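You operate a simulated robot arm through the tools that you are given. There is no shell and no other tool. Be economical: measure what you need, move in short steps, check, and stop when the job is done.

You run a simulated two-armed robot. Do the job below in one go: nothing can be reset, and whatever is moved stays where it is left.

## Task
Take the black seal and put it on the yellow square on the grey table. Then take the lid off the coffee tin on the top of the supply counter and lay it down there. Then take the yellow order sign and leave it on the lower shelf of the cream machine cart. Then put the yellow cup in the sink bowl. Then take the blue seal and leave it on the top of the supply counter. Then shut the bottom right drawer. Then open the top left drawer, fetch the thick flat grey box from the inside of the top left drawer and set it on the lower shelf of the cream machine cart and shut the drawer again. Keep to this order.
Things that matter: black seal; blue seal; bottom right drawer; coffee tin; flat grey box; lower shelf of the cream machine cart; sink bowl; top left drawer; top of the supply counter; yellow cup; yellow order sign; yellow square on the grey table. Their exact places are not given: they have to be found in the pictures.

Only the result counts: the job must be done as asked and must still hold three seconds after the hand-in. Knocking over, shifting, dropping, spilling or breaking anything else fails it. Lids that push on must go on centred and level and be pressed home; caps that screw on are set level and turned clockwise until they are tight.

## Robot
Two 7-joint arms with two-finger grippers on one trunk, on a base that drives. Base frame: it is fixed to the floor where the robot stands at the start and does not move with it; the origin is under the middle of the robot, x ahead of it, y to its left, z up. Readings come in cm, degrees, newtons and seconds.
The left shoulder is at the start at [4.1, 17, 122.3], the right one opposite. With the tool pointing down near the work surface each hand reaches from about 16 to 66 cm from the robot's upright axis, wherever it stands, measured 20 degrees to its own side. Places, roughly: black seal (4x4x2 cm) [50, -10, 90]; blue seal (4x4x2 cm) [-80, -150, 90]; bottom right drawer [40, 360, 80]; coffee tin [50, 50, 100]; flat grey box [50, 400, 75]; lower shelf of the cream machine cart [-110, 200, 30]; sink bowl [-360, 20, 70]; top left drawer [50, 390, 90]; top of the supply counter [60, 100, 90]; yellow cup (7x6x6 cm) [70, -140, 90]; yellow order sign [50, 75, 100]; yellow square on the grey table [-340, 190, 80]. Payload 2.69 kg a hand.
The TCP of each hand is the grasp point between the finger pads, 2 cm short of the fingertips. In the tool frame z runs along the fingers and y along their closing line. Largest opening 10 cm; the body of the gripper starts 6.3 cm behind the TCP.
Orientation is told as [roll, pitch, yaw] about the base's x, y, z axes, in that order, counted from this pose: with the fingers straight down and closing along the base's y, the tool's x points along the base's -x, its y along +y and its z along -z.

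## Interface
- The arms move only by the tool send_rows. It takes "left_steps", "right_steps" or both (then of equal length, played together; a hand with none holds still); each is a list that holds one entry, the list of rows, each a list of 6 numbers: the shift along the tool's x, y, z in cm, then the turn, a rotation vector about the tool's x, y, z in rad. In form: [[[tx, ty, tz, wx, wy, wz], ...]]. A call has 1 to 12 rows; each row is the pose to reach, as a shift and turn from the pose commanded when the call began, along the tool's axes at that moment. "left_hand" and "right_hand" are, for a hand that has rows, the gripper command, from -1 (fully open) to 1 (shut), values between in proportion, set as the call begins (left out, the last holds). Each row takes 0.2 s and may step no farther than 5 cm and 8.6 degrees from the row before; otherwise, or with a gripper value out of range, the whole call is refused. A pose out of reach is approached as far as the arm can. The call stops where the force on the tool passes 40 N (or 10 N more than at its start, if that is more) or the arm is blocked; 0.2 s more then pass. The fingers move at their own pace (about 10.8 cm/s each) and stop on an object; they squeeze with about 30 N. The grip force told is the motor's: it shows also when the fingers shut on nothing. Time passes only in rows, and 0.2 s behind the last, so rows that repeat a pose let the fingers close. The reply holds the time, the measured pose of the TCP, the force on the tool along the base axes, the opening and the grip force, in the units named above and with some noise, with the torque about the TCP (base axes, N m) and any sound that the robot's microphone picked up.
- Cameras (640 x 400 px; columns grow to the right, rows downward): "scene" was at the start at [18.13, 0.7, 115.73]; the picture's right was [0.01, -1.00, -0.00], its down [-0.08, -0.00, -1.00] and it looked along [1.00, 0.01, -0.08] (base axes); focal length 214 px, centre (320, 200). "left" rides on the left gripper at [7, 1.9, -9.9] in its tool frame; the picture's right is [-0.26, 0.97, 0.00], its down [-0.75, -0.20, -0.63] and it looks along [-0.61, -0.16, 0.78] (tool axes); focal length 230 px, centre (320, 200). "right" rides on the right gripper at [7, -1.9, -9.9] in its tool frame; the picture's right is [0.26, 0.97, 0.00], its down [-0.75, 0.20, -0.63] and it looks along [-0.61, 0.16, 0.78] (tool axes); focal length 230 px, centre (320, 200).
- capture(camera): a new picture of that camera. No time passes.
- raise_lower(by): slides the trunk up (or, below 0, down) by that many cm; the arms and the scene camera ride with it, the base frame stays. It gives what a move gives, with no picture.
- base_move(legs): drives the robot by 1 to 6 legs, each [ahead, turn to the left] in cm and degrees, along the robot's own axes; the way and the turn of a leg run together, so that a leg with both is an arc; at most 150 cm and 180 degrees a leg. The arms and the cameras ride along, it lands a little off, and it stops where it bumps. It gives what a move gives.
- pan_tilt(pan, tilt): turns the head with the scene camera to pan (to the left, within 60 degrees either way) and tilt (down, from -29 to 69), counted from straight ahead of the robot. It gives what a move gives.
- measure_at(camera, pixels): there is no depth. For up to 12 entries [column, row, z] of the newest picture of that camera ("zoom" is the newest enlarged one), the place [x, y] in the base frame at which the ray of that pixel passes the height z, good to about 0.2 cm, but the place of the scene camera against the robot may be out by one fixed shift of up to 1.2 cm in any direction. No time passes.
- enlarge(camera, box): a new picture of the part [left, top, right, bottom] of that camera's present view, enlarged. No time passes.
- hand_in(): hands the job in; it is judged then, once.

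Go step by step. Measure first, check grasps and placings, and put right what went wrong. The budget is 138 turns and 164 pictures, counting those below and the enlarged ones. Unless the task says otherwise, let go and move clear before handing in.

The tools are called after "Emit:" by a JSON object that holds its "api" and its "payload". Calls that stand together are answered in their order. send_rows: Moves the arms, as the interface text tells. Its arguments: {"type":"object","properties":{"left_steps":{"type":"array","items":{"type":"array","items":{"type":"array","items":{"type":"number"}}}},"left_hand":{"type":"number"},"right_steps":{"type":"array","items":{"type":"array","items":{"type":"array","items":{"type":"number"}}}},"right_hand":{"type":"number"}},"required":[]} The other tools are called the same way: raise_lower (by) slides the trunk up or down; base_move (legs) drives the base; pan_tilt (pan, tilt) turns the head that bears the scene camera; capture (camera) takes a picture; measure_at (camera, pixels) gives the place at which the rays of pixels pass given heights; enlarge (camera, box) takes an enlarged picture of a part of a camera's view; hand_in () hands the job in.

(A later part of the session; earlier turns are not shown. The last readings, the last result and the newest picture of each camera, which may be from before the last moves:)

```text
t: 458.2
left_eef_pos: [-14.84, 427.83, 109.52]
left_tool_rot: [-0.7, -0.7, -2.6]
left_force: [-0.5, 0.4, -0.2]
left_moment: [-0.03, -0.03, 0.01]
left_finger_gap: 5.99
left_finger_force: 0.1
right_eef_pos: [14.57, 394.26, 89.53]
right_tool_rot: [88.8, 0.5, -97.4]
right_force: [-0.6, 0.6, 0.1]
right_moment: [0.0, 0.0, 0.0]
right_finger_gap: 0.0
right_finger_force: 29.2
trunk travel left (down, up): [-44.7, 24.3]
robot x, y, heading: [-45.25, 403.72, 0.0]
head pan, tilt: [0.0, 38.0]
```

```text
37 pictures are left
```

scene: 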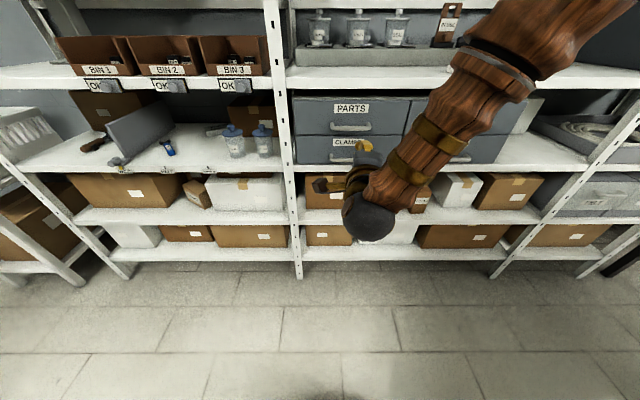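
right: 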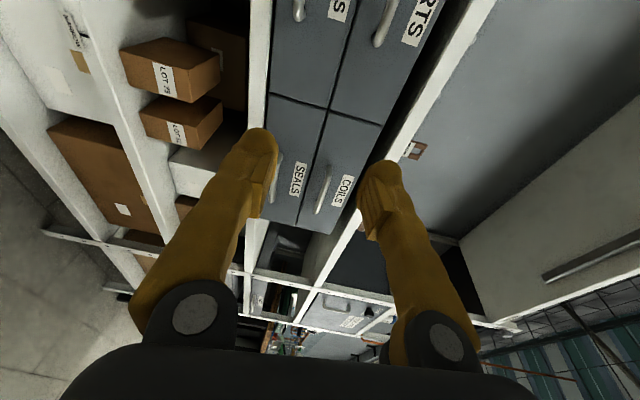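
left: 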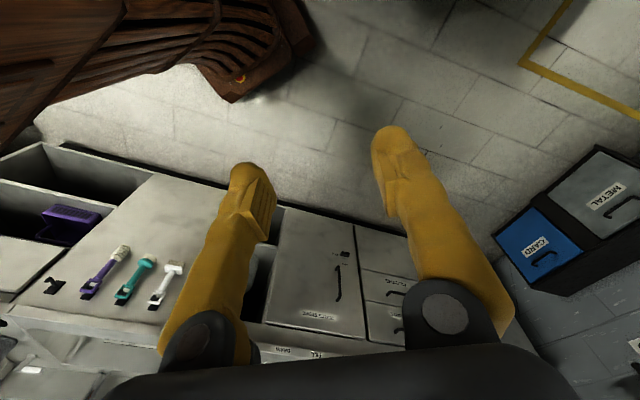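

The first rows after each drive make the arm slip by about (-1.3,+0.95 cm); I'll compensate: drive in 15 cm closed, then open while moving to TCP (34.7,394.5,87.2), close and pull.

Emit:
{"api": "base_move", "payload": {"legs": [[15, 0]]}}

Emit:
{"api": "send_rows", "payload": {"right_steps": [[[0.5, -1.6, 1, 0, 0, 0], [0.95, -3.2, 2, 0, 0, 0], [0.95, -3.2, 3.5, 0, 0, 0], [0.95, -3.2, 5, 0, 0, 0], [0.95, -3.2, 6.2, 0, 0, 0], [0.95, -3.2, 6.2, 0, 0, 0]]], "right_hand": -0.1}}

Emit:
{"api": "capture", "payload": {"camera": "right"}}

Emit:
{"api": "send_rows", "payload": {"right_steps": [[[0, 0, 0, 0, 0, 0], [0, 0, 0, 0, 0, 0], [0, 0, 0, 0, 0, 0], [0, 0, 0, 0, 0, 0]]], "right_hand": 1}}

Emit:
{"api": "base_move", "payload": {"legs": [[-18, 0]]}}

Emit:
{"api": "capture", "payload": {"camera": "scene"}}

```text
t: 459.8
left_eef_pos: [-4.35, 427.76, 108.11]
left_tool_rot: [-0.5, 2.4, -4.1]
left_force: [-1.0, 0.7, 0.4]
left_moment: [-0.01, -0.04, 0.01]
left_finger_gap: 5.95
left_finger_force: 0.0
right_eef_pos: [25.48, 394.2, 92.47]
right_tool_rot: [91.7, 1.0, -97.4]
right_force: [-0.5, -0.8, 0.1]
right_moment: [0.01, -0.01, 0.01]
right_finger_gap: 0.0
right_finger_force: 29.7
trunk travel left (down, up): [-44.7, 24.3]
robot x, y, heading: [-30.03, 403.22, -0.1]
head pan, tilt: [0.0, 38.0]
stopped in leg 1: the robot was blocked; the commanded pose is now the measured one
```

```text
t: 461.2
left_eef_pos: [-4.18, 427.75, 108.12]
left_tool_rot: [-0.4, 2.5, -4.1]
left_force: [-0.5, 0.5, -0.4]
left_moment: [-0.02, 0.0, -0.01]
left_finger_gap: 6.01
left_finger_force: 0.0
right_eef_pos: [32.07, 394.21, 89.14]
right_tool_rot: [91.6, 1.0, -97.3]
right_force: [-0.2, -0.2, 0.6]
right_moment: [0.0, 0.02, -0.02]
right_finger_gap: 5.48
right_finger_force: 0.0
trunk travel left (down, up): [-44.7, 24.3]
robot x, y, heading: [-29.75, 403.32, -0.2]
head pan, tilt: [0.0, 38.0]
```

```text
36 pictures are left
```

right: 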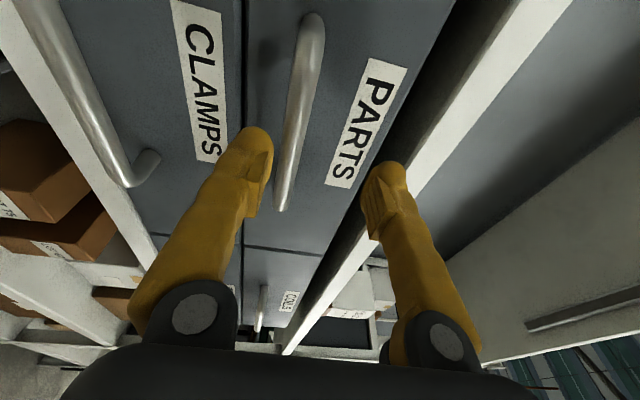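

```text
t: 462.2
left_eef_pos: [-4.08, 427.75, 108.11]
left_tool_rot: [-0.4, 2.6, -4.0]
left_force: [-0.8, 0.1, -0.9]
left_moment: [0.0, 0.0, 0.0]
left_finger_gap: 6.0
left_finger_force: 0.1
right_eef_pos: [32.12, 394.21, 89.36]
right_tool_rot: [91.6, 0.9, -97.3]
right_force: [0.0, 0.1, -0.2]
right_moment: [0.02, -0.01, 0.01]
right_finger_gap: 0.01
right_finger_force: 29.1
trunk travel left (down, up): [-44.7, 24.3]
robot x, y, heading: [-30.08, 403.51, -0.2]
head pan, tilt: [0.0, 38.0]
```

```text
t: 463.7
left_eef_pos: [-22.58, 427.71, 108.18]
left_tool_rot: [-0.5, 2.5, -4.2]
left_force: [-0.6, 0.3, -0.4]
left_moment: [0.0, -0.08, 0.0]
left_finger_gap: 5.98
left_finger_force: 0.1
right_eef_pos: [13.46, 394.15, 89.28]
right_tool_rot: [91.7, 1.0, -97.5]
right_force: [-0.5, -0.5, 0.9]
right_moment: [0.01, 0.01, 0.0]
right_finger_gap: 0.01
right_finger_force: 29.8
trunk travel left (down, up): [-44.7, 24.3]
robot x, y, heading: [-48.42, 403.69, -0.3]
head pan, tilt: [0.0, 38.0]
```

```text
35 pictures are left
```

scene: 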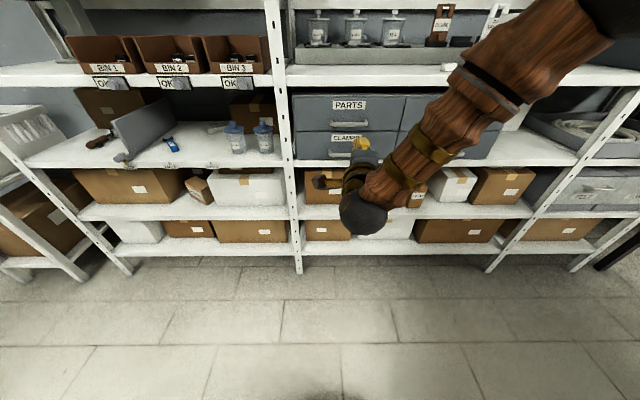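

Triangulating from the last hand view, the bar is at x≈34.6, z≈87.3. Go in again with a wider opening and deeper, close, and pull.

Emit:
{"api": "base_move", "payload": {"legs": [[18, 0]]}}

Emit:
{"api": "send_rows", "payload": {"right_steps": [[[0.3, -1.3, 0, 0, 0, 0], [0.6, -2.7, 0.5, 0, 0, 0], [0.8, -2.7, 2, 0, 0, 0], [0.8, -2.7, 3.2, 0, 0, 0], [0.8, -2.7, 4.1, 0, 0, 0], [0.8, -2.7, 4.1, 0, 0, 0]]], "right_hand": -0.5}}

Emit:
{"api": "enlarge", "payload": {"camera": "right", "box": [160, 0, 480, 240]}}

```text
t: 465.2
left_eef_pos: [-4.01, 427.59, 107.96]
left_tool_rot: [0.2, 2.3, -5.8]
left_force: [0.5, 0.1, -0.7]
left_moment: [-0.01, 0.07, -0.03]
left_finger_gap: 6.0
left_finger_force: 0.1
right_eef_pos: [30.56, 393.94, 90.14]
right_tool_rot: [92.4, 1.0, -97.7]
right_force: [0.1, 0.7, -0.3]
right_moment: [-0.02, -0.03, 0.05]
right_finger_gap: 0.02
right_finger_force: 30.0
trunk travel left (down, up): [-44.7, 24.3]
robot x, y, heading: [-30.58, 403.23, -0.4]
head pan, tilt: [0.0, 38.0]
```

```text
t: 466.6
left_eef_pos: [-3.94, 427.49, 107.95]
left_tool_rot: [0.7, 1.9, -7.6]
left_force: [0.8, -1.3, 0.3]
left_moment: [0.02, 0.01, -0.01]
left_finger_gap: 6.02
left_finger_force: 0.0
right_eef_pos: [33.33, 394.19, 88.61]
right_tool_rot: [93.4, 1.3, -97.6]
right_force: [-0.4, -0.7, 0.0]
right_moment: [0.02, -0.02, 0.02]
right_finger_gap: 7.52
right_finger_force: 0.0
trunk travel left (down, up): [-44.7, 24.3]
robot x, y, heading: [-30.44, 403.58, -0.5]
head pan, tilt: [0.0, 38.0]
```

```text
1.67 times, centred on (320, 120) of right
```

zoom: 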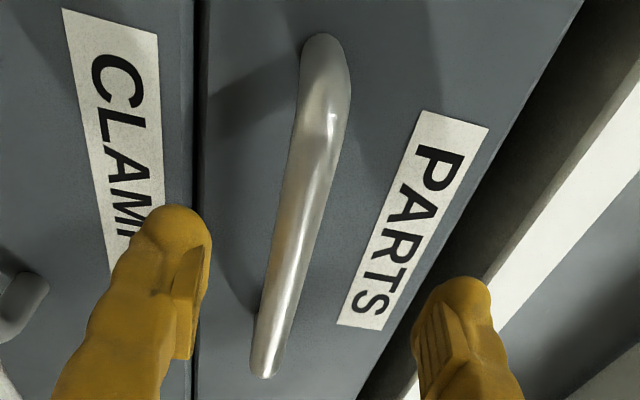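

Bar is between the fingers; TCP still needs 1.4 cm forward and 1.2 cm down. Correct, close and pull.

Emit:
{"api": "send_rows", "payload": {"right_steps": [[[0, -0.7, 0.3, 0, 0, 0], [0, -1.3, 0.8, 0, 0, 0], [0, -1.3, 1.2, 0, 0, 0], [0, -1.3, 1.5, 0, 0, 0]]]}}

Emit:
{"api": "send_rows", "payload": {"right_steps": [[[0, 0, 0, 0, 0, 0], [0, 0, 0, 0, 0, 0], [0, 0, 0, 0, 0, 0], [0, 0, 0, 0, 0, 0]]], "right_hand": 1}}

Emit:
{"api": "base_move", "payload": {"legs": [[-17, 0]]}}

Emit:
{"api": "capture", "payload": {"camera": "scene"}}

```text
t: 467.6
left_eef_pos: [-3.99, 427.57, 107.97]
left_tool_rot: [0.7, 2.0, -7.4]
left_force: [0.3, 0.3, 0.2]
left_moment: [0.0, -0.02, -0.02]
left_finger_gap: 6.0
left_finger_force: 0.0
right_eef_pos: [34.9, 394.09, 87.46]
right_tool_rot: [93.4, 1.2, -97.6]
right_force: [0.9, 0.5, 0.3]
right_moment: [0.01, 0.0, 0.01]
right_finger_gap: 7.49
right_finger_force: 0.0
trunk travel left (down, up): [-44.7, 24.3]
robot x, y, heading: [-30.38, 403.76, -0.4]
head pan, tilt: [0.0, 38.0]
```

```text
t: 468.6
left_eef_pos: [-3.99, 427.67, 107.86]
left_tool_rot: [0.7, 1.9, -7.5]
left_force: [-0.3, -0.1, -0.2]
left_moment: [-0.01, -0.02, 0.0]
left_finger_gap: 5.98
left_finger_force: 0.1
right_eef_pos: [34.92, 394.09, 87.38]
right_tool_rot: [93.4, 1.1, -97.7]
right_force: [0.5, 1.5, -0.7]
right_moment: [0.03, 0.01, 0.0]
right_finger_gap: 0.6
right_finger_force: 33.0
trunk travel left (down, up): [-44.7, 24.3]
robot x, y, heading: [-30.48, 403.48, -0.5]
head pan, tilt: [0.0, 38.0]
```

```text
t: 470.1
left_eef_pos: [-21.25, 427.57, 107.9]
left_tool_rot: [0.7, 1.9, -7.4]
left_force: [-0.7, 0.2, -0.4]
left_moment: [0.03, 0.02, 0.02]
left_finger_gap: 6.01
left_finger_force: 0.0
right_eef_pos: [17.72, 394.06, 87.49]
right_tool_rot: [93.5, 1.3, -97.8]
right_force: [-1.0, -20.5, -3.0]
right_moment: [0.01, -0.02, -0.34]
right_finger_gap: 0.59
right_finger_force: 33.0
trunk travel left (down, up): [-44.7, 24.3]
robot x, y, heading: [-47.42, 403.76, -0.4]
head pan, tilt: [0.0, 38.0]
```

```text
33 pictures are left
```

scene: 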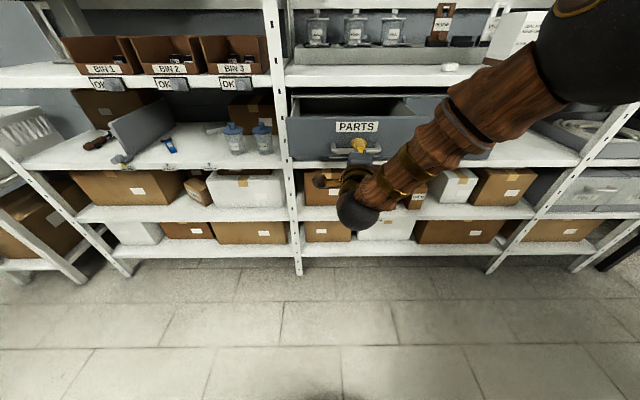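

PARTS is open 17 cm. Pull 9 cm more with the arm, release, back off, lift and re-orient the hand (pitch ≈-35°, closing sideways), and look inside.

Emit:
{"api": "send_rows", "payload": {"right_steps": [[[0, 0, -3, 0, 0, 0], [0, 0, -6, 0, 0, 0], [0, 0, -8.5, 0, 0, 0], [0, 0, -8.5, 0, 0, 0]]]}}

Emit:
{"api": "send_rows", "payload": {"right_steps": [[[0, 0, 0, 0, 0, 0], [0, 0, 0, 0, 0, 0], [0, 0, -2.5, 0, 0, 0], [0, 0, -5, 0, 0, 0], [0, 4, -5, 0, 0, 0], [0, 8, -5, 0, 0, 0], [0, 12, -5, 0, 0, 0], [0, 15, -5, 0, 0, 0]]], "right_hand": -0.3}}

Emit:
{"api": "send_rows", "payload": {"right_steps": [[[0, 0, 0, 0, 0, -0.14], [0, 0, 0, 0, 0, -0.28], [0, 0, 0, 0, 0, -0.42], [0, 0, 0, 0, 0, -0.56], [0, 0, 0, 0, 0, -0.7], [0, 0, 0, 0, 0, -0.84], [0, 0, 0, 0, 0, -0.98], [0, 0, 0, 0, 0, -1.12], [0, 0, 0, 0, 0, -1.26], [0, 0, 0, 0, 0, -1.4], [0, 0, 0, 0, 0, -1.54], [0, 0, 0, 0, 0, -1.6]]], "right_hand": -0.8}}

Emit:
{"api": "send_rows", "payload": {"right_steps": [[[-0.5, 0, 2.4, 0, 0.14, 0], [-1, 0, 4.8, 0, 0.29, 0], [-1.5, 0, 7.2, 0, 0.43, 0], [-2, 0, 9.6, 0, 0.58, 0], [-2.5, 0, 12, 0, 0.73, 0], [-3, 0, 14.4, 0, 0.87, 0], [-3, 0, 15, 0, 1.0, 0], [-3, 0, 15, 0, 1.03, 0]]]}}

Emit:
{"api": "capture", "payload": {"camera": "right"}}

Emit:
{"api": "capture", "payload": {"camera": "scene"}}

```text
t: 470.6
left_eef_pos: [-20.56, 427.67, 107.63]
left_tool_rot: [1.6, 1.5, -10.6]
left_force: [-0.3, 0.4, 0.1]
left_moment: [-0.04, -0.04, -0.02]
left_finger_gap: 6.01
left_finger_force: 0.2
right_eef_pos: [10.24, 394.05, 87.52]
right_tool_rot: [92.8, 0.7, -98.4]
right_force: [-0.2, -7.6, -52.3]
right_moment: [0.48, -0.03, -0.29]
right_finger_gap: 0.6
right_finger_force: 32.5
trunk travel left (down, up): [-44.7, 24.3]
robot x, y, heading: [-47.64, 403.68, -0.5]
head pan, tilt: [0.0, 38.0]
stopped in row 2 (right hand): the force on the tool passed its limit at 43 N (the readings are from after the stop); the commanded pose is now the measured one
```

```text
t: 472.4
left_eef_pos: [-20.89, 427.73, 107.72]
left_tool_rot: [1.7, 1.3, -10.5]
left_force: [0.1, 0.0, 0.4]
left_moment: [0.01, -0.01, 0.0]
left_finger_gap: 6.0
left_finger_force: 0.0
right_eef_pos: [4.22, 394.79, 103.13]
right_tool_rot: [94.6, 1.1, -98.3]
right_force: [-0.3, -0.2, 0.9]
right_moment: [0.0, 0.0, -0.03]
right_finger_gap: 6.48
right_finger_force: 0.0
trunk travel left (down, up): [-44.7, 24.3]
robot x, y, heading: [-47.36, 403.58, -0.4]
head pan, tilt: [0.0, 38.0]
```

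```text
t: 475.1
left_eef_pos: [-20.93, 427.63, 107.74]
left_tool_rot: [1.6, 1.4, -10.5]
left_force: [0.3, -0.5, -0.2]
left_moment: [0.03, -0.02, 0.0]
left_finger_gap: 6.0
left_finger_force: 0.1
right_eef_pos: [4.2, 394.78, 103.14]
right_tool_rot: [-171.1, -85.3, 162.6]
right_force: [0.6, 0.3, -0.5]
right_moment: [0.02, 0.01, 0.01]
right_finger_gap: 9.01
right_finger_force: 0.0
trunk travel left (down, up): [-44.7, 24.3]
robot x, y, heading: [-47.38, 403.53, -0.4]
head pan, tilt: [0.0, 38.0]
```

```text
t: 476.9
left_eef_pos: [-20.86, 427.67, 107.77]
left_tool_rot: [1.6, 1.3, -10.5]
left_force: [0.2, 0.7, 0.2]
left_moment: [0.01, 0.04, -0.01]
left_finger_gap: 5.98
left_finger_force: 0.0
right_eef_pos: [18.93, 392.73, 107.3]
right_tool_rot: [-0.6, -35.4, -8.2]
right_force: [-0.2, -0.1, 0.6]
right_moment: [-0.01, -0.03, -0.02]
right_finger_gap: 8.98
right_finger_force: 0.0
trunk travel left (down, up): [-44.7, 24.3]
robot x, y, heading: [-47.46, 403.97, -0.4]
head pan, tilt: [0.0, 38.0]
```

```text
32 pictures are left
```

right: 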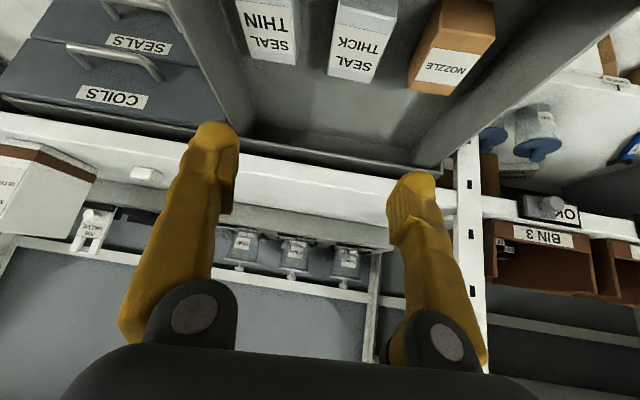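

```text
31 pictures are left
```

scene: 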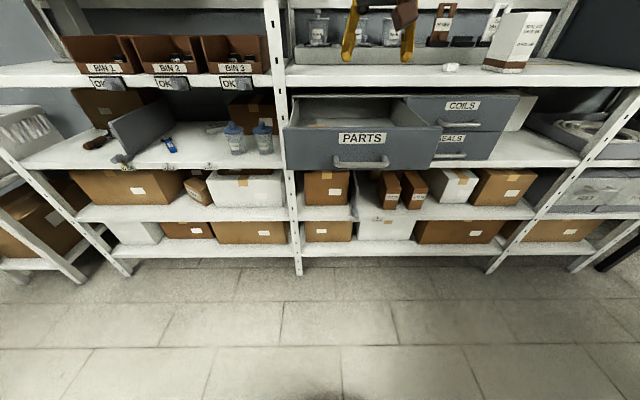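

Inside: SEAL THIN, SEAL THICK (wanted) and NOZZLE. SEAL THICK is at right-camera (362,35). Measure its edges.

Emit:
{"api": "measure_at", "payload": {"camera": "right", "pixels": [[337, 40, 86], [386, 50, 86], [337, 40, 88], [386, 50, 88], [330, 76, 82], [366, 83, 82], [340, 2, 87], [397, 12, 87], [298, 50, 86], [410, 80, 86], [250, 110, 82], [440, 175, 92]]}}

Emit:
{"api": "measure_at", "payload": {"camera": "scene", "pixels": [[360, 131, 90], [290, 125, 92], [440, 127, 92]]}}

Emit:
{"api": "enlarge", "payload": {"camera": "right", "box": [200, 0, 520, 200]}}

```text
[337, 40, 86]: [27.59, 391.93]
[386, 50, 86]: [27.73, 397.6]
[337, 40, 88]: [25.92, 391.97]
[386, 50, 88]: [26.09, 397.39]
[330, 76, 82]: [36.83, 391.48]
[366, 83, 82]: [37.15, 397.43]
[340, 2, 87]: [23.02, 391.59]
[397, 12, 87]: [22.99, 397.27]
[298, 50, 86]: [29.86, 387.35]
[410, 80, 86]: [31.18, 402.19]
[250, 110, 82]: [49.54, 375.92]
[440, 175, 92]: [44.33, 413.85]
```

```text
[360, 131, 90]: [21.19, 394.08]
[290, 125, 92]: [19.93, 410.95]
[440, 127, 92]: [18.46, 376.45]
```

```text
2.00 times, centred on (360, 100) of right
```

zoom: 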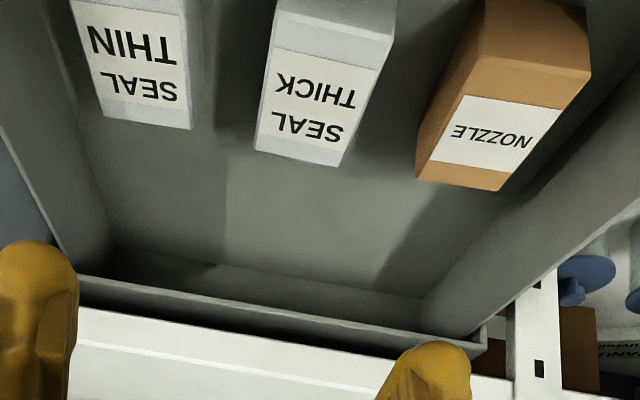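

SEAL THICK's top spans about x 24–30, y 391.7–397.4. I'll bring the base 14 cm closer (hand pulled back meanwhile), descend to ~(27.5,394.6,87), close and lift.

Emit:
{"api": "send_rows", "payload": {"right_steps": [[[3.8, 0, -2.7, 0, 0, 0], [7.6, 0, -5.4, 0, 0, 0], [11.4, 0, -8.1, 0, 0, 0]]], "right_hand": -0.6}}

Emit:
{"api": "base_move", "payload": {"legs": [[14, 0]]}}

Emit:
{"api": "send_rows", "payload": {"right_steps": [[[0.6, 0.5, 3.1, -0.016, 0, -0.023], [1.2, 0.9, 6.3, -0.033, 0, -0.047], [1.9, 1.4, 9.5, -0.05, 0, -0.07], [2.5, 1.8, 12.6, -0.066, 0, -0.094], [3.1, 2.3, 15.8, -0.083, 0, -0.117], [3.75, 2.8, 19, -0.083, 0, -0.117], [4.1, 3.1, 20.8, -0.083, 0, -0.117], [4.1, 3.1, 20.8, -0.083, 0, -0.117]]]}}

Emit:
{"api": "capture", "payload": {"camera": "right"}}

Emit:
{"api": "capture", "payload": {"camera": "scene"}}

```text
t: 477.6
left_eef_pos: [-20.95, 427.63, 107.79]
left_tool_rot: [1.7, 1.2, -10.6]
left_force: [-0.1, 0.5, 0.0]
left_moment: [-0.03, 0.0, 0.01]
left_finger_gap: 6.0
left_finger_force: 0.1
right_eef_pos: [4.92, 395.09, 107.05]
right_tool_rot: [-0.6, -35.7, -7.9]
right_force: [-0.3, -0.3, -0.1]
right_moment: [-0.02, -0.01, -0.02]
right_finger_gap: 7.98
right_finger_force: 0.0
trunk travel left (down, up): [-44.7, 24.3]
robot x, y, heading: [-47.3, 403.82, -0.1]
head pan, tilt: [0.0, 38.0]
```

```text
t: 479.0
left_eef_pos: [-6.63, 427.37, 107.72]
left_tool_rot: [1.7, 1.3, -10.8]
left_force: [0.9, 0.7, -1.2]
left_moment: [-0.01, 0.0, -0.01]
left_finger_gap: 6.01
left_finger_force: 0.1
right_eef_pos: [19.32, 394.73, 107.0]
right_tool_rot: [-0.7, -35.5, -8.2]
right_force: [0.3, 0.9, 0.6]
right_moment: [-0.03, 0.02, 0.04]
right_finger_gap: 7.99
right_finger_force: 0.0
trunk travel left (down, up): [-44.7, 24.3]
robot x, y, heading: [-33.22, 403.56, -0.6]
head pan, tilt: [0.0, 38.0]
```

```text
t: 480.5
left_eef_pos: [-6.27, 427.37, 107.48]
left_tool_rot: [2.4, 0.7, -13.9]
left_force: [-0.5, -0.3, -0.2]
left_moment: [0.04, 0.03, 0.03]
left_finger_gap: 5.99
left_finger_force: 0.1
right_eef_pos: [26.33, 396.42, 92.1]
right_tool_rot: [-0.2, -38.8, -0.4]
right_force: [0.1, 0.1, 0.1]
right_moment: [0.03, 0.02, 0.0]
right_finger_gap: 8.02
right_finger_force: 0.1
trunk travel left (down, up): [-44.7, 24.3]
robot x, y, heading: [-33.44, 403.95, -0.4]
head pan, tilt: [0.0, 38.0]
stopped in row 7 (right hand): the force on the tool passed its limit at 51 N (the readings are from after the stop); the commanded pose is now the measured one
```

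```text
29 pictures are left
```

right: 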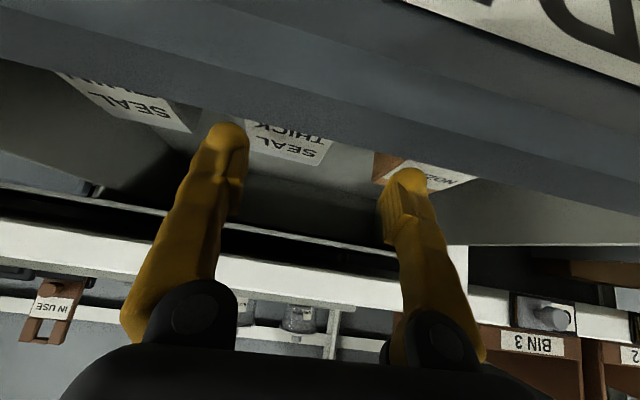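

```text
28 pictures are left
```

scene: 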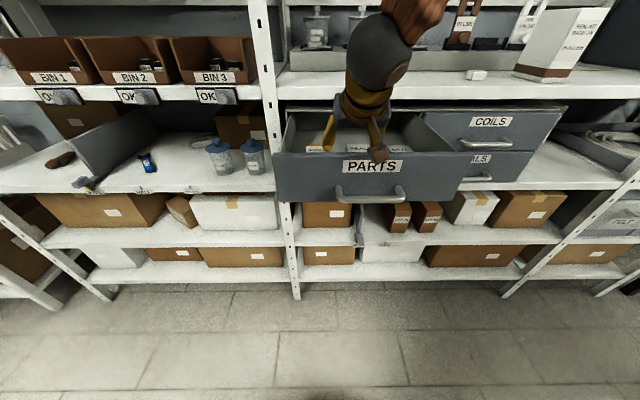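

The hand camera likely touched the drawer front. I'll lift slightly, turn the hand steeper (pitch ≈-15°), shift to y≈394.6, descend to z≈87.8, close and lift.

Emit:
{"api": "send_rows", "payload": {"right_steps": [[[-1, -0.6, -1.2, 0, 0.1, 0], [-1.9, -1.2, -2.3, 0, 0.2, 0], [-1.9, -1.8, -2.3, 0, 0.31, 0], [-0.6, -1.8, -0.2, 0, 0.41, 0], [0.7, -1.8, 1.9, 0, 0.41, 0], [1.4, -1.8, 3.1, 0, 0.41, 0], [1.9, -1.8, 3.9, 0, 0.41, 0], [1.9, -1.8, 3.9, 0, 0.41, 0]]]}}

Emit:
{"api": "send_rows", "payload": {"right_steps": [[[0, 0, 0, 0, 0, 0], [0, 0, 0, 0, 0, 0], [0, 0, 0, 0, 0, 0], [0, 0, 0, 0, 0, 0]]], "right_hand": 1}}

Emit:
{"api": "send_rows", "payload": {"right_steps": [[[-0.5, 0, -2, 0, 0, 0], [-1.3, 0, -5, 0, 0, 0], [-2.6, 0, -9.5, 0, 0, 0], [-3.9, 0, -14, 0, 0, 0], [-5, 0, -18, 0, 0, 0], [-1, 0, -18, 0, 0, 0], [3.5, 0, -18, 0, 0, 0], [7, 0, -18, 0, 0, 0]]]}}

Emit:
{"api": "capture", "payload": {"camera": "right"}}

Emit:
{"api": "capture", "payload": {"camera": "scene"}}

```text
t: 482.3
left_eef_pos: [-6.31, 427.09, 107.46]
left_tool_rot: [2.5, 0.7, -13.8]
left_force: [-0.5, 0.2, 0.2]
left_moment: [-0.04, -0.03, -0.01]
left_finger_gap: 6.01
left_finger_force: 0.0
right_eef_pos: [27.31, 394.34, 87.7]
right_tool_rot: [-0.2, -15.1, -0.7]
right_force: [-0.3, -0.7, 1.2]
right_moment: [0.01, 0.01, -0.02]
right_finger_gap: 8.0
right_finger_force: 0.1
trunk travel left (down, up): [-44.7, 24.3]
robot x, y, heading: [-33.15, 403.3, -0.3]
head pan, tilt: [0.0, 38.0]
```

```text
t: 483.3
left_eef_pos: [-6.26, 427.04, 107.56]
left_tool_rot: [2.5, 0.6, -13.8]
left_force: [0.3, 0.4, -0.7]
left_moment: [0.02, -0.01, 0.03]
left_finger_gap: 5.99
left_finger_force: 0.0
right_eef_pos: [27.28, 394.41, 87.63]
right_tool_rot: [-0.3, -15.1, -0.7]
right_force: [-0.2, -0.1, -0.1]
right_moment: [0.02, 0.02, 0.0]
right_finger_gap: 5.5
right_finger_force: 29.8
trunk travel left (down, up): [-44.7, 24.3]
robot x, y, heading: [-33.2, 403.59, -0.5]
head pan, tilt: [0.0, 38.0]
```

```text
t: 485.1
left_eef_pos: [-6.21, 427.19, 107.51]
left_tool_rot: [2.5, 0.7, -13.8]
left_force: [0.3, 0.6, 0.3]
left_moment: [0.0, -0.02, -0.02]
left_finger_gap: 5.99
left_finger_force: 0.1
right_eef_pos: [15.68, 394.58, 103.32]
right_tool_rot: [-0.3, -15.3, -0.6]
right_force: [-0.5, -0.2, -1.6]
right_moment: [-0.04, 0.01, 0.03]
right_finger_gap: 5.47
right_finger_force: 29.8
trunk travel left (down, up): [-44.7, 24.3]
robot x, y, heading: [-33.46, 403.44, -0.4]
head pan, tilt: [0.0, 38.0]
```

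```text
27 pictures are left
```

right: 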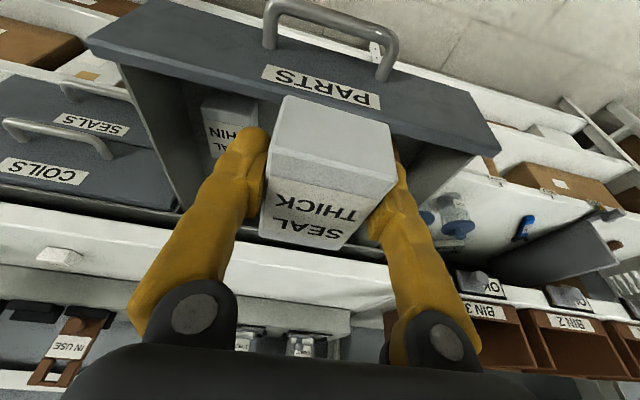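

```text
26 pictures are left
```

scene: 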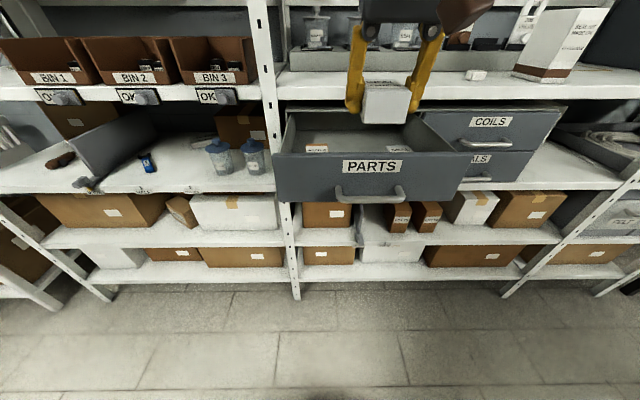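

Box held. Now drive to the cart with it: turn right, down the aisle, face the cart at (-14,206), lower the trunk and bring the hand down in front of it.

Emit:
{"api": "base_move", "payload": {"legs": [[0, -84], [150, 0], [48, 0], [0, -95.6]]}}

Emit:
{"api": "raise_lower", "payload": {"by": -40}}

Emit:
{"api": "raise_lower", "payload": {"by": -4}}

Emit:
{"api": "send_rows", "payload": {"right_steps": [[[1, 0, 3.9, 0, 0, 0], [2.1, 0, 7.7, 0, 0, 0], [3.1, 0, 11.6, 0, 0, 0], [4.1, 0, 15.4, 0, 0, 0], [5.2, 0, 19.3, 0, 0, 0], [5.2, 0, 19.3, 0, 0, 0]]]}}

Emit:
{"api": "capture", "payload": {"camera": "scene"}}

Emit:
{"api": "capture", "payload": {"camera": "right"}}

```text
t: 502.9
left_eef_pos: [-41.81, 181.23, 107.23]
left_tool_rot: [1.6, 1.6, 166.6]
left_force: [0.4, 0.8, -0.1]
left_moment: [-0.01, -0.02, 0.02]
left_finger_gap: 6.0
left_finger_force: 0.0
right_eef_pos: [-63.5, 214.49, 103.2]
right_tool_rot: [-0.1, -15.2, 178.7]
right_force: [0.1, 1.5, -1.0]
right_moment: [-0.01, -0.04, 0.01]
right_finger_gap: 5.47
right_finger_force: 30.4
trunk travel left (down, up): [-44.7, 24.3]
robot x, y, heading: [-14.84, 203.85, 178.4]
head pan, tilt: [0.0, 38.0]
```

```text
t: 506.8
left_eef_pos: [-41.15, 181.33, 67.19]
left_tool_rot: [1.7, 1.4, 165.7]
left_force: [0.8, -0.4, 0.4]
left_moment: [-0.02, -0.01, -0.03]
left_finger_gap: 5.98
left_finger_force: 0.2
right_eef_pos: [-61.85, 214.42, 64.02]
right_tool_rot: [-0.2, -16.3, 178.6]
right_force: [0.1, 0.6, -1.3]
right_moment: [-0.02, 0.03, 0.02]
right_finger_gap: 5.5
right_finger_force: 30.4
trunk travel left (down, up): [-4.7, 64.3]
robot x, y, heading: [-14.56, 204.18, 178.6]
head pan, tilt: [0.0, 38.0]
```

```text
t: 507.6
left_eef_pos: [-40.92, 181.25, 63.12]
left_tool_rot: [1.8, 1.4, 165.8]
left_force: [-0.4, -0.2, 0.1]
left_moment: [-0.01, 0.02, 0.04]
left_finger_gap: 6.02
left_finger_force: 0.2
right_eef_pos: [-61.94, 214.39, 60.23]
right_tool_rot: [-0.2, -16.2, 178.6]
right_force: [0.3, -0.6, -0.2]
right_moment: [-0.03, -0.01, 0.0]
right_finger_gap: 5.49
right_finger_force: 29.8
trunk travel left (down, up): [-0.7, 68.3]
robot x, y, heading: [-14.39, 203.67, 178.7]
head pan, tilt: [0.0, 38.0]
```

```text
t: 509.0
left_eef_pos: [-41.0, 181.29, 63.17]
left_tool_rot: [1.7, 1.4, 165.8]
left_force: [-0.4, -0.7, 0.7]
left_moment: [-0.01, 0.01, 0.03]
left_finger_gap: 6.0
left_finger_force: 0.1
right_eef_pos: [-62.32, 214.58, 39.88]
right_tool_rot: [-0.2, -16.2, 178.5]
right_force: [0.4, -0.6, -1.3]
right_moment: [-0.01, -0.02, 0.02]
right_finger_gap: 5.45
right_finger_force: 29.7
trunk travel left (down, up): [-0.7, 68.3]
robot x, y, heading: [-14.58, 203.77, 178.7]
head pan, tilt: [0.0, 38.0]
```

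```text
25 pictures are left
```

scene: 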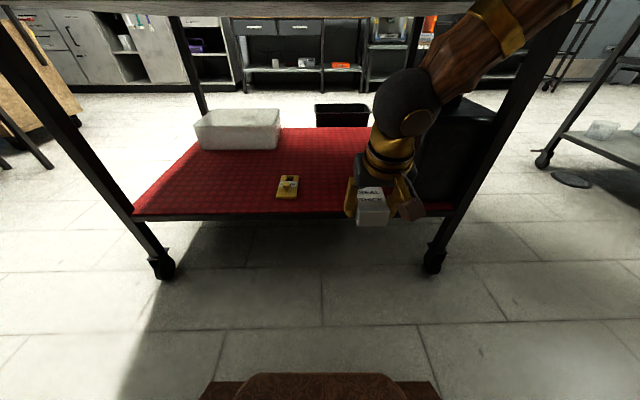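

```text
24 pictures are left
```

right: 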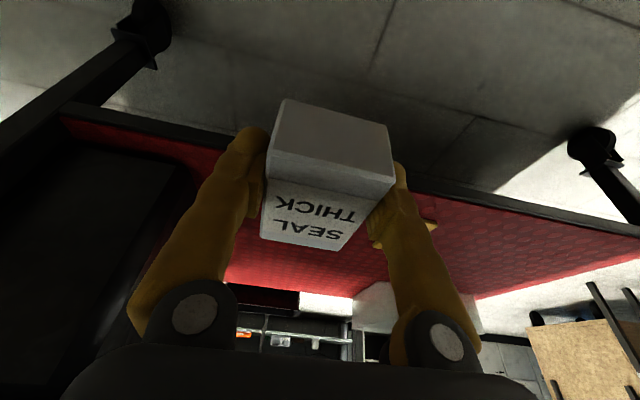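

Box is in front of the lower shelf with free room between sign and black box. Drive 18 cm ahead and lower to just above the shelf.

Emit:
{"api": "base_move", "payload": {"legs": [[18, 0]]}}

Emit:
{"api": "send_rows", "payload": {"right_steps": [[[-0.3, 0, 2.5, 0, 0, 0], [0.3, 0, 5, 0, 0, 0], [0.8, 0, 7, 0, 0, 0], [1.2, 0, 8.3, 0, 0, 0], [1.4, 0, 9, 0, 0, 0], [1.4, 0, 9, 0, 0, 0]]]}}

Emit:
{"api": "capture", "payload": {"camera": "scene"}}

Emit:
{"api": "enlarge", "payload": {"camera": "right", "box": [160, 40, 480, 260]}}

```text
t: 510.5
left_eef_pos: [-58.15, 182.15, 63.07]
left_tool_rot: [1.9, 1.0, 163.8]
left_force: [1.3, 0.8, 0.3]
left_moment: [-0.06, 0.03, -0.04]
left_finger_gap: 5.99
left_finger_force: 0.1
right_eef_pos: [-77.0, 214.9, 40.72]
right_tool_rot: [-0.3, -16.3, 179.2]
right_force: [-0.2, -0.3, -0.5]
right_moment: [0.01, -0.03, 0.01]
right_finger_gap: 5.48
right_finger_force: 29.8
trunk travel left (down, up): [-0.7, 68.3]
robot x, y, heading: [-31.2, 204.51, 178.4]
head pan, tilt: [0.0, 38.0]
stopped in leg 1: the robot was blocked; the commanded pose is now the measured one
```

```text
t: 511.9
left_eef_pos: [-57.64, 182.07, 63.3]
left_tool_rot: [2.0, 0.5, 164.2]
left_force: [0.9, 1.1, -0.1]
left_moment: [0.01, 0.0, 0.01]
left_finger_gap: 6.0
left_finger_force: 0.2
right_eef_pos: [-78.07, 215.08, 31.78]
right_tool_rot: [-0.3, -16.7, 179.2]
right_force: [-0.1, -0.2, -1.7]
right_moment: [-0.01, 0.0, 0.03]
right_finger_gap: 5.46
right_finger_force: 30.0
trunk travel left (down, up): [-0.7, 68.3]
robot x, y, heading: [-31.43, 204.52, 178.4]
head pan, tilt: [0.0, 38.0]
```

```text
23 pictures are left
```

scene: 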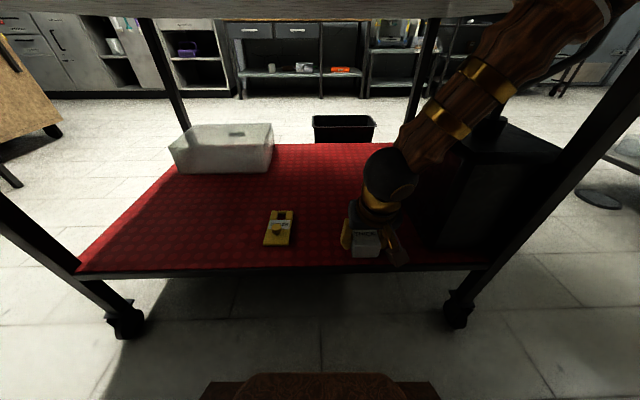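

```text
1.82 times, centred on (320, 150) of right
```

zoom: 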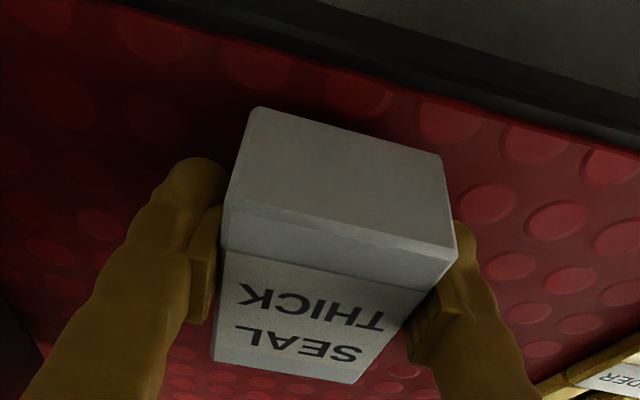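

Box is over the shelf, about 1 cm up. Move 3 cm further in and lower in small separate steps to feel contact.

Emit:
{"api": "send_rows", "payload": {"right_steps": [[[-1.4, 0, 0.4, 0, 0, 0], [-2.9, 0, 0.9, 0, 0, 0], [-2.8, 0, 1.3, 0, 0, 0], [-2.75, 0, 1.6, 0, 0, 0]]]}}

Emit:
{"api": "send_rows", "payload": {"right_steps": [[[0.06, 0, 0.2, 0, 0, 0], [0.11, 0, 0.4, 0, 0, 0]]]}}

Emit:
{"api": "capture", "payload": {"camera": "right"}}

```text
t: 512.9
left_eef_pos: [-57.76, 182.1, 63.66]
left_tool_rot: [-0.7, 0.2, 165.1]
left_force: [-0.7, -1.7, 1.1]
left_moment: [0.15, -0.07, 0.0]
left_finger_gap: 6.0
left_finger_force: 0.0
right_eef_pos: [-81.02, 214.71, 31.49]
right_tool_rot: [-0.1, -17.0, 179.6]
right_force: [-0.6, 0.1, -0.9]
right_moment: [-0.01, -0.05, -0.03]
right_finger_gap: 5.49
right_finger_force: 29.9
trunk travel left (down, up): [-0.7, 68.3]
robot x, y, heading: [-31.44, 203.87, 178.5]
head pan, tilt: [0.0, 38.0]
```

```text
t: 513.5
left_eef_pos: [-57.0, 181.85, 63.59]
left_tool_rot: [2.2, 0.0, 164.6]
left_force: [-0.3, -0.1, 0.3]
left_moment: [-0.05, -0.03, -0.02]
left_finger_gap: 5.99
left_finger_force: 0.0
right_eef_pos: [-81.1, 215.08, 30.67]
right_tool_rot: [-0.3, -16.8, 179.2]
right_force: [1.7, -2.3, 20.3]
right_moment: [-0.07, -0.65, -0.08]
right_finger_gap: 5.49
right_finger_force: 30.0
trunk travel left (down, up): [-0.7, 68.3]
robot x, y, heading: [-31.56, 204.38, 178.4]
head pan, tilt: [0.0, 38.0]
```

```text
21 pictures are left
```

right: 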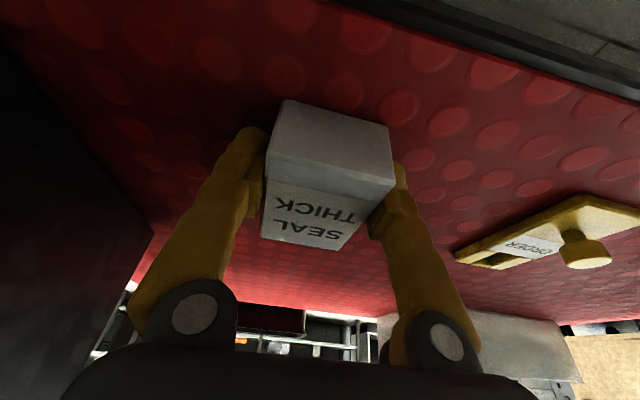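

20 N contact: the box rests on the shelf. Release, rise, back off, raise trunk and hand, then drive back to the open drawer.

Emit:
{"api": "send_rows", "payload": {"right_steps": [[[0, 0, 0, 0, 0, 0], [0, 0, 0, 0, 0, 0], [-0.3, 0, -1, 0, 0, 0], [-1.4, 0, -4.7, 0, 0, 0], [-2.6, 0, -8.6, 0, 0, 0]]], "right_hand": -0.5}}

Emit:
{"api": "base_move", "payload": {"legs": [[-18, 0]]}}

Emit:
{"api": "capture", "payload": {"camera": "scene"}}

Emit:
{"api": "raise_lower", "payload": {"by": 40}}

Emit:
{"api": "send_rows", "payload": {"right_steps": [[[-1.2, 0, -4, 0, 0, 0], [-2.5, 0, -8.2, 0, 0, 0], [-3.8, 0, -12.4, 0, 0, 0], [-5.1, 0, -16.8, 0, 0, 0], [-6.4, 0, -21.2, 0, 0, 0], [-7, 0, -24, 0, 0, 0]]], "left_steps": [[[-2, 0, 0, 0, 0, 0], [-4, 0, 0, 0, 0, 0], [-6, 0, 0, 0, 0, 0], [-8, 0, 0, 0, 0, 0], [-8, 0, 0, 0, 0, 0], [-8, 0, 0, 0, 0, 0]]], "right_hand": 1}}

Emit:
{"api": "base_move", "payload": {"legs": [[0, -83.7], [150, 0], [50, 0], [0, -94.7]]}}

Emit:
{"api": "capture", "payload": {"camera": "scene"}}

```text
t: 514.8
left_eef_pos: [-57.94, 182.49, 63.59]
left_tool_rot: [-1.2, 0.6, 164.5]
left_force: [0.4, -0.5, 0.1]
left_moment: [0.01, 0.02, -0.01]
left_finger_gap: 5.98
left_finger_force: 0.1
right_eef_pos: [-72.84, 214.6, 32.09]
right_tool_rot: [-0.3, -6.4, 180.0]
right_force: [-0.5, 0.6, -0.8]
right_moment: [-0.03, 0.0, -0.02]
right_finger_gap: 7.51
right_finger_force: 0.0
trunk travel left (down, up): [-0.7, 68.3]
robot x, y, heading: [-31.25, 204.33, 178.4]
head pan, tilt: [0.0, 38.0]
stopped in row 5 (right hand): the arm was blocked; the commanded pose is now the measured one
```

```text
t: 516.3
left_eef_pos: [-40.12, 182.19, 63.29]
left_tool_rot: [-1.2, 0.7, 164.3]
left_force: [-0.4, 0.5, 0.5]
left_moment: [-0.02, -0.01, -0.01]
left_finger_gap: 5.99
left_finger_force: 0.0
right_eef_pos: [-55.11, 214.21, 31.97]
right_tool_rot: [-0.2, -6.4, 179.7]
right_force: [-0.2, 0.0, -0.6]
right_moment: [0.03, -0.03, -0.01]
right_finger_gap: 7.49
right_finger_force: 0.0
trunk travel left (down, up): [-0.7, 68.3]
robot x, y, heading: [-14.01, 203.42, 178.5]
head pan, tilt: [0.0, 38.0]
```

```text
20 pictures are left
```

scene: 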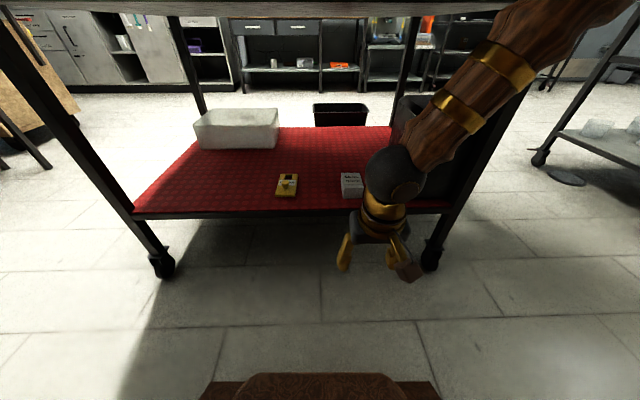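

```text
t: 520.1
left_eef_pos: [-41.03, 182.35, 103.24]
left_tool_rot: [-1.0, 0.3, 163.0]
left_force: [-0.1, 0.7, -0.2]
left_moment: [0.0, -0.04, 0.0]
left_finger_gap: 5.99
left_finger_force: 0.0
right_eef_pos: [-54.83, 214.04, 72.54]
right_tool_rot: [-0.2, -7.3, 179.7]
right_force: [-0.2, 0.0, 0.3]
right_moment: [0.02, -0.03, -0.01]
right_finger_gap: 7.5
right_finger_force: 0.1
trunk travel left (down, up): [-40.7, 28.3]
robot x, y, heading: [-13.5, 203.56, 178.4]
head pan, tilt: [0.0, 38.0]
```

```text
t: 521.5
left_eef_pos: [-47.12, 184.26, 103.89]
left_tool_rot: [-1.0, -0.3, 164.2]
left_force: [-0.3, 1.1, -0.1]
left_moment: [-0.02, 0.0, 0.02]
left_finger_gap: 5.98
left_finger_force: 0.1
right_eef_pos: [-58.48, 213.97, 97.27]
right_tool_rot: [-0.3, -7.2, 179.8]
right_force: [0.1, 0.1, 0.4]
right_moment: [0.03, 0.01, 0.01]
right_finger_gap: 0.01
right_finger_force: 29.4
trunk travel left (down, up): [-40.7, 28.3]
robot x, y, heading: [-13.66, 203.49, 178.5]
head pan, tilt: [0.0, 38.0]
```

```text
t: 539.1
left_eef_pos: [-1.66, 424.41, 103.89]
left_tool_rot: [-1.0, -0.4, -11.0]
left_force: [0.3, -0.6, 1.6]
left_moment: [-0.01, 0.0, -0.03]
left_finger_gap: 6.01
left_finger_force: 0.0
right_eef_pos: [12.36, 395.63, 97.21]
right_tool_rot: [-0.2, -7.3, 4.5]
right_force: [0.7, 0.3, 1.1]
right_moment: [0.0, -0.02, 0.0]
right_finger_gap: 0.04
right_finger_force: 29.6
trunk travel left (down, up): [-40.7, 28.3]
robot x, y, heading: [-33.2, 402.73, 3.1]
head pan, tilt: [0.0, 38.0]
```

```text
19 pictures are left
5 turns are left
```

scene: 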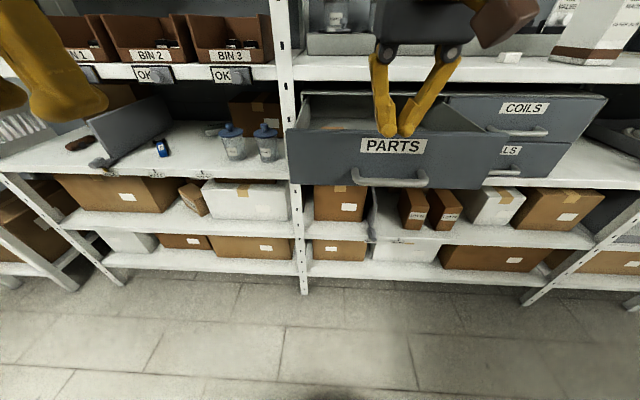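

The box stands on the lower shelf. Now shut the drawer: raise, back off, make the closed hand horizontal at z≈91, and push by driving ahead and then with the arm.

Emit:
{"api": "send_rows", "payload": {"right_steps": [[[-0.3, 0, -2.5, 0, 0, 0], [-0.6, 0, -5, 0, 0, 0], [-0.6, 0, -5, 0, 0, 0]]]}}

Emit:
{"api": "base_move", "payload": {"legs": [[0, -3.1], [-14, 0]]}}

Emit:
{"api": "send_rows", "payload": {"right_steps": [[[0, 0, 1.1, 0, -0.136, 0], [0, 0, 2.2, 0, -0.272, 0], [0, 0, 3.3, 0, -0.408, 0], [0, 0, 4.4, 0, -0.544, 0], [0, 0, 5.5, 0, -0.68, 0], [0, 0, 6.6, 0, -0.816, 0], [0, 0, 7.7, 0, -0.952, 0], [0, 0, 8.8, 0, -1.088, 0], [0, 0, 9.9, 0, -1.224, 0], [0, 0, 11, 0, -1.36, 0], [0, 0, 11, 0, -1.36, 0]]]}}

Emit:
{"api": "capture", "payload": {"camera": "scene"}}

```text
t: 539.9
left_eef_pos: [-3.1, 424.29, 104.29]
left_tool_rot: [-0.7, -1.1, -11.0]
left_force: [0.1, 0.9, -0.7]
left_moment: [0.0, 0.03, -0.01]
left_finger_gap: 6.01
left_finger_force: 0.2
right_eef_pos: [10.75, 395.68, 103.02]
right_tool_rot: [-0.3, -8.3, 4.5]
right_force: [1.4, 0.2, -1.3]
right_moment: [-0.03, 0.03, 0.0]
right_finger_gap: 0.0
right_finger_force: 29.5
trunk travel left (down, up): [-40.7, 28.3]
robot x, y, heading: [-33.44, 402.96, 3.1]
head pan, tilt: [0.0, 38.0]
```

```text
t: 541.6
left_eef_pos: [-16.11, 422.61, 104.28]
left_tool_rot: [-0.6, -1.2, -14.2]
left_force: [-0.1, 0.0, -0.2]
left_moment: [0.0, -0.04, -0.02]
left_finger_gap: 5.99
left_finger_force: 0.0
right_eef_pos: [-3.71, 393.23, 102.88]
right_tool_rot: [-0.3, -8.4, 1.3]
right_force: [-0.5, -0.5, 1.2]
right_moment: [-0.01, -0.08, 0.0]
right_finger_gap: 0.0
right_finger_force: 29.6
trunk travel left (down, up): [-40.7, 28.3]
robot x, y, heading: [-47.3, 403.16, -0.0]
head pan, tilt: [0.0, 38.0]
```

```text
t: 544.0
left_eef_pos: [-18.15, 422.65, 103.7]
left_tool_rot: [-0.9, 0.3, -14.2]
left_force: [-0.1, -0.1, -0.4]
left_moment: [0.0, 0.01, 0.0]
left_finger_gap: 6.01
left_finger_force: 0.1
right_eef_pos: [-3.55, 393.2, 92.77]
right_tool_rot: [-5.7, -87.1, 7.1]
right_force: [-0.4, 0.5, -0.1]
right_moment: [0.01, 0.01, 0.01]
right_finger_gap: 0.0
right_finger_force: 29.8
trunk travel left (down, up): [-40.7, 28.3]
robot x, y, heading: [-47.38, 403.16, -0.3]
head pan, tilt: [0.0, 38.0]
```

```text
18 pictures are left
4 turns are left
```

scene: 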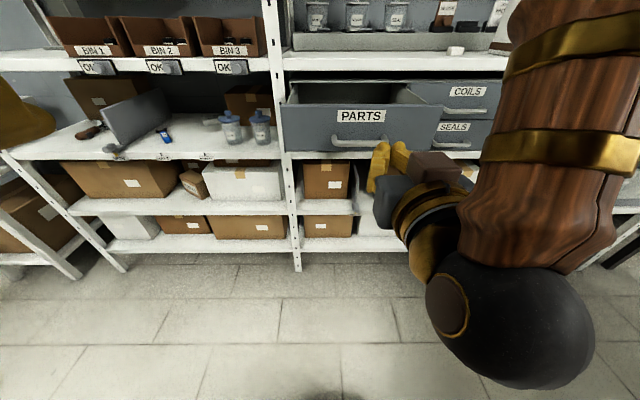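

Hand is horizontal; lower it 2 cm, drive 33 cm ahead pushing the drawer, then finish with the arm until resistance.

Emit:
{"api": "send_rows", "payload": {"right_steps": [[[1, 0, 0, 0, 0, 0], [2, 0, 0, 0, 0, 0], [2, 0, 0, 0, 0, 0]]]}}

Emit:
{"api": "base_move", "payload": {"legs": [[33, 0]]}}

Emit:
{"api": "send_rows", "payload": {"right_steps": [[[0, 0, 0.9, 0, 0, 0], [0, 0, 1.8, 0, 0, 0], [0, 0, 2.7, 0, 0, 0], [0, 0, 3.6, 0, 0, 0], [0, 0, 4.5, 0, 0, 0], [0, 0, 5.4, 0, 0, 0], [0, 0, 6.3, 0, 0, 0], [0, 0, 7.2, 0, 0, 0], [0, 0, 8, 0, 0, 0]]]}}

Emit:
{"api": "capture", "payload": {"camera": "scene"}}

Emit:
{"api": "enlarge", "payload": {"camera": "scene", "box": [260, 80, 520, 220]}}

```text
t: 544.8
left_eef_pos: [-18.14, 422.63, 103.73]
left_tool_rot: [-1.0, 0.4, -14.1]
left_force: [0.1, 0.2, -0.8]
left_moment: [0.01, 0.01, -0.01]
left_finger_gap: 5.99
left_finger_force: 0.1
right_eef_pos: [-3.65, 393.24, 90.67]
right_tool_rot: [-6.2, -87.0, 7.4]
right_force: [0.3, 0.0, -0.4]
right_moment: [0.0, -0.03, 0.0]
right_finger_gap: 0.0
right_finger_force: 29.1
trunk travel left (down, up): [-40.7, 28.3]
robot x, y, heading: [-47.17, 403.04, -0.2]
head pan, tilt: [0.0, 38.0]
```

```text
t: 547.0
left_eef_pos: [15.06, 422.41, 103.71]
left_tool_rot: [-1.1, 0.4, -14.4]
left_force: [0.7, -0.5, 0.0]
left_moment: [-0.01, 0.04, -0.02]
left_finger_gap: 5.99
left_finger_force: 0.1
right_eef_pos: [29.56, 392.95, 90.63]
right_tool_rot: [-5.9, -87.0, 7.0]
right_force: [1.1, 0.3, 0.2]
right_moment: [0.0, -0.01, -0.01]
right_finger_gap: 0.0
right_finger_force: 29.8
trunk travel left (down, up): [-40.7, 28.3]
robot x, y, heading: [-13.69, 403.19, -0.3]
head pan, tilt: [0.0, 38.0]
```

```text
t: 549.0
left_eef_pos: [12.49, 422.42, 102.64]
left_tool_rot: [-1.6, 3.0, -14.6]
left_force: [0.7, 0.5, 0.0]
left_moment: [0.0, -0.01, 0.0]
left_finger_gap: 5.98
left_finger_force: 0.0
right_eef_pos: [36.15, 392.94, 91.22]
right_tool_rot: [-11.0, -87.8, 11.9]
right_force: [0.2, 0.2, 0.5]
right_moment: [-0.02, 0.03, 0.01]
right_finger_gap: 0.0
right_finger_force: 29.5
trunk travel left (down, up): [-40.7, 28.3]
robot x, y, heading: [-13.9, 403.11, -0.4]
head pan, tilt: [0.0, 38.0]
```

```text
17 pictures are left
```

scene: 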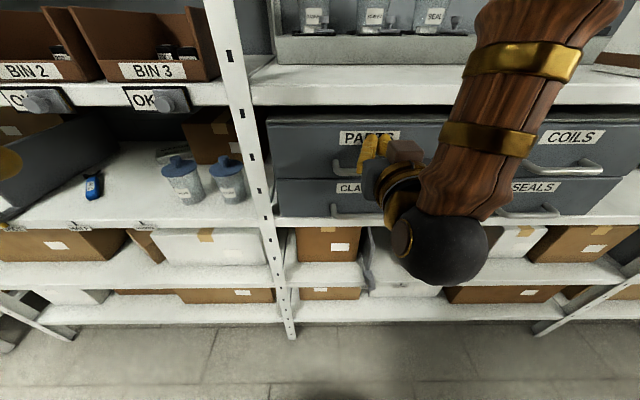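

```text
2.46 times, centred on (390, 150) of scene
3 turns are left
```

zoom: 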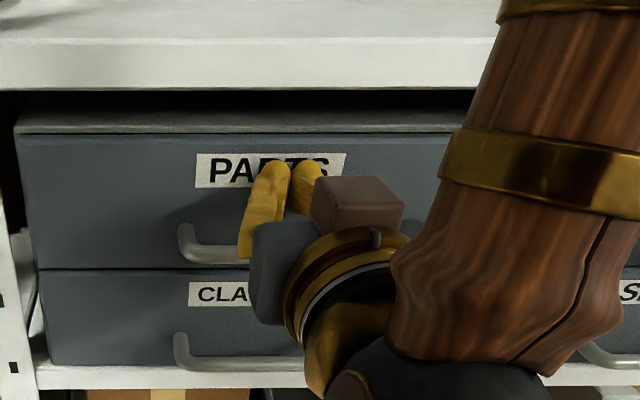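

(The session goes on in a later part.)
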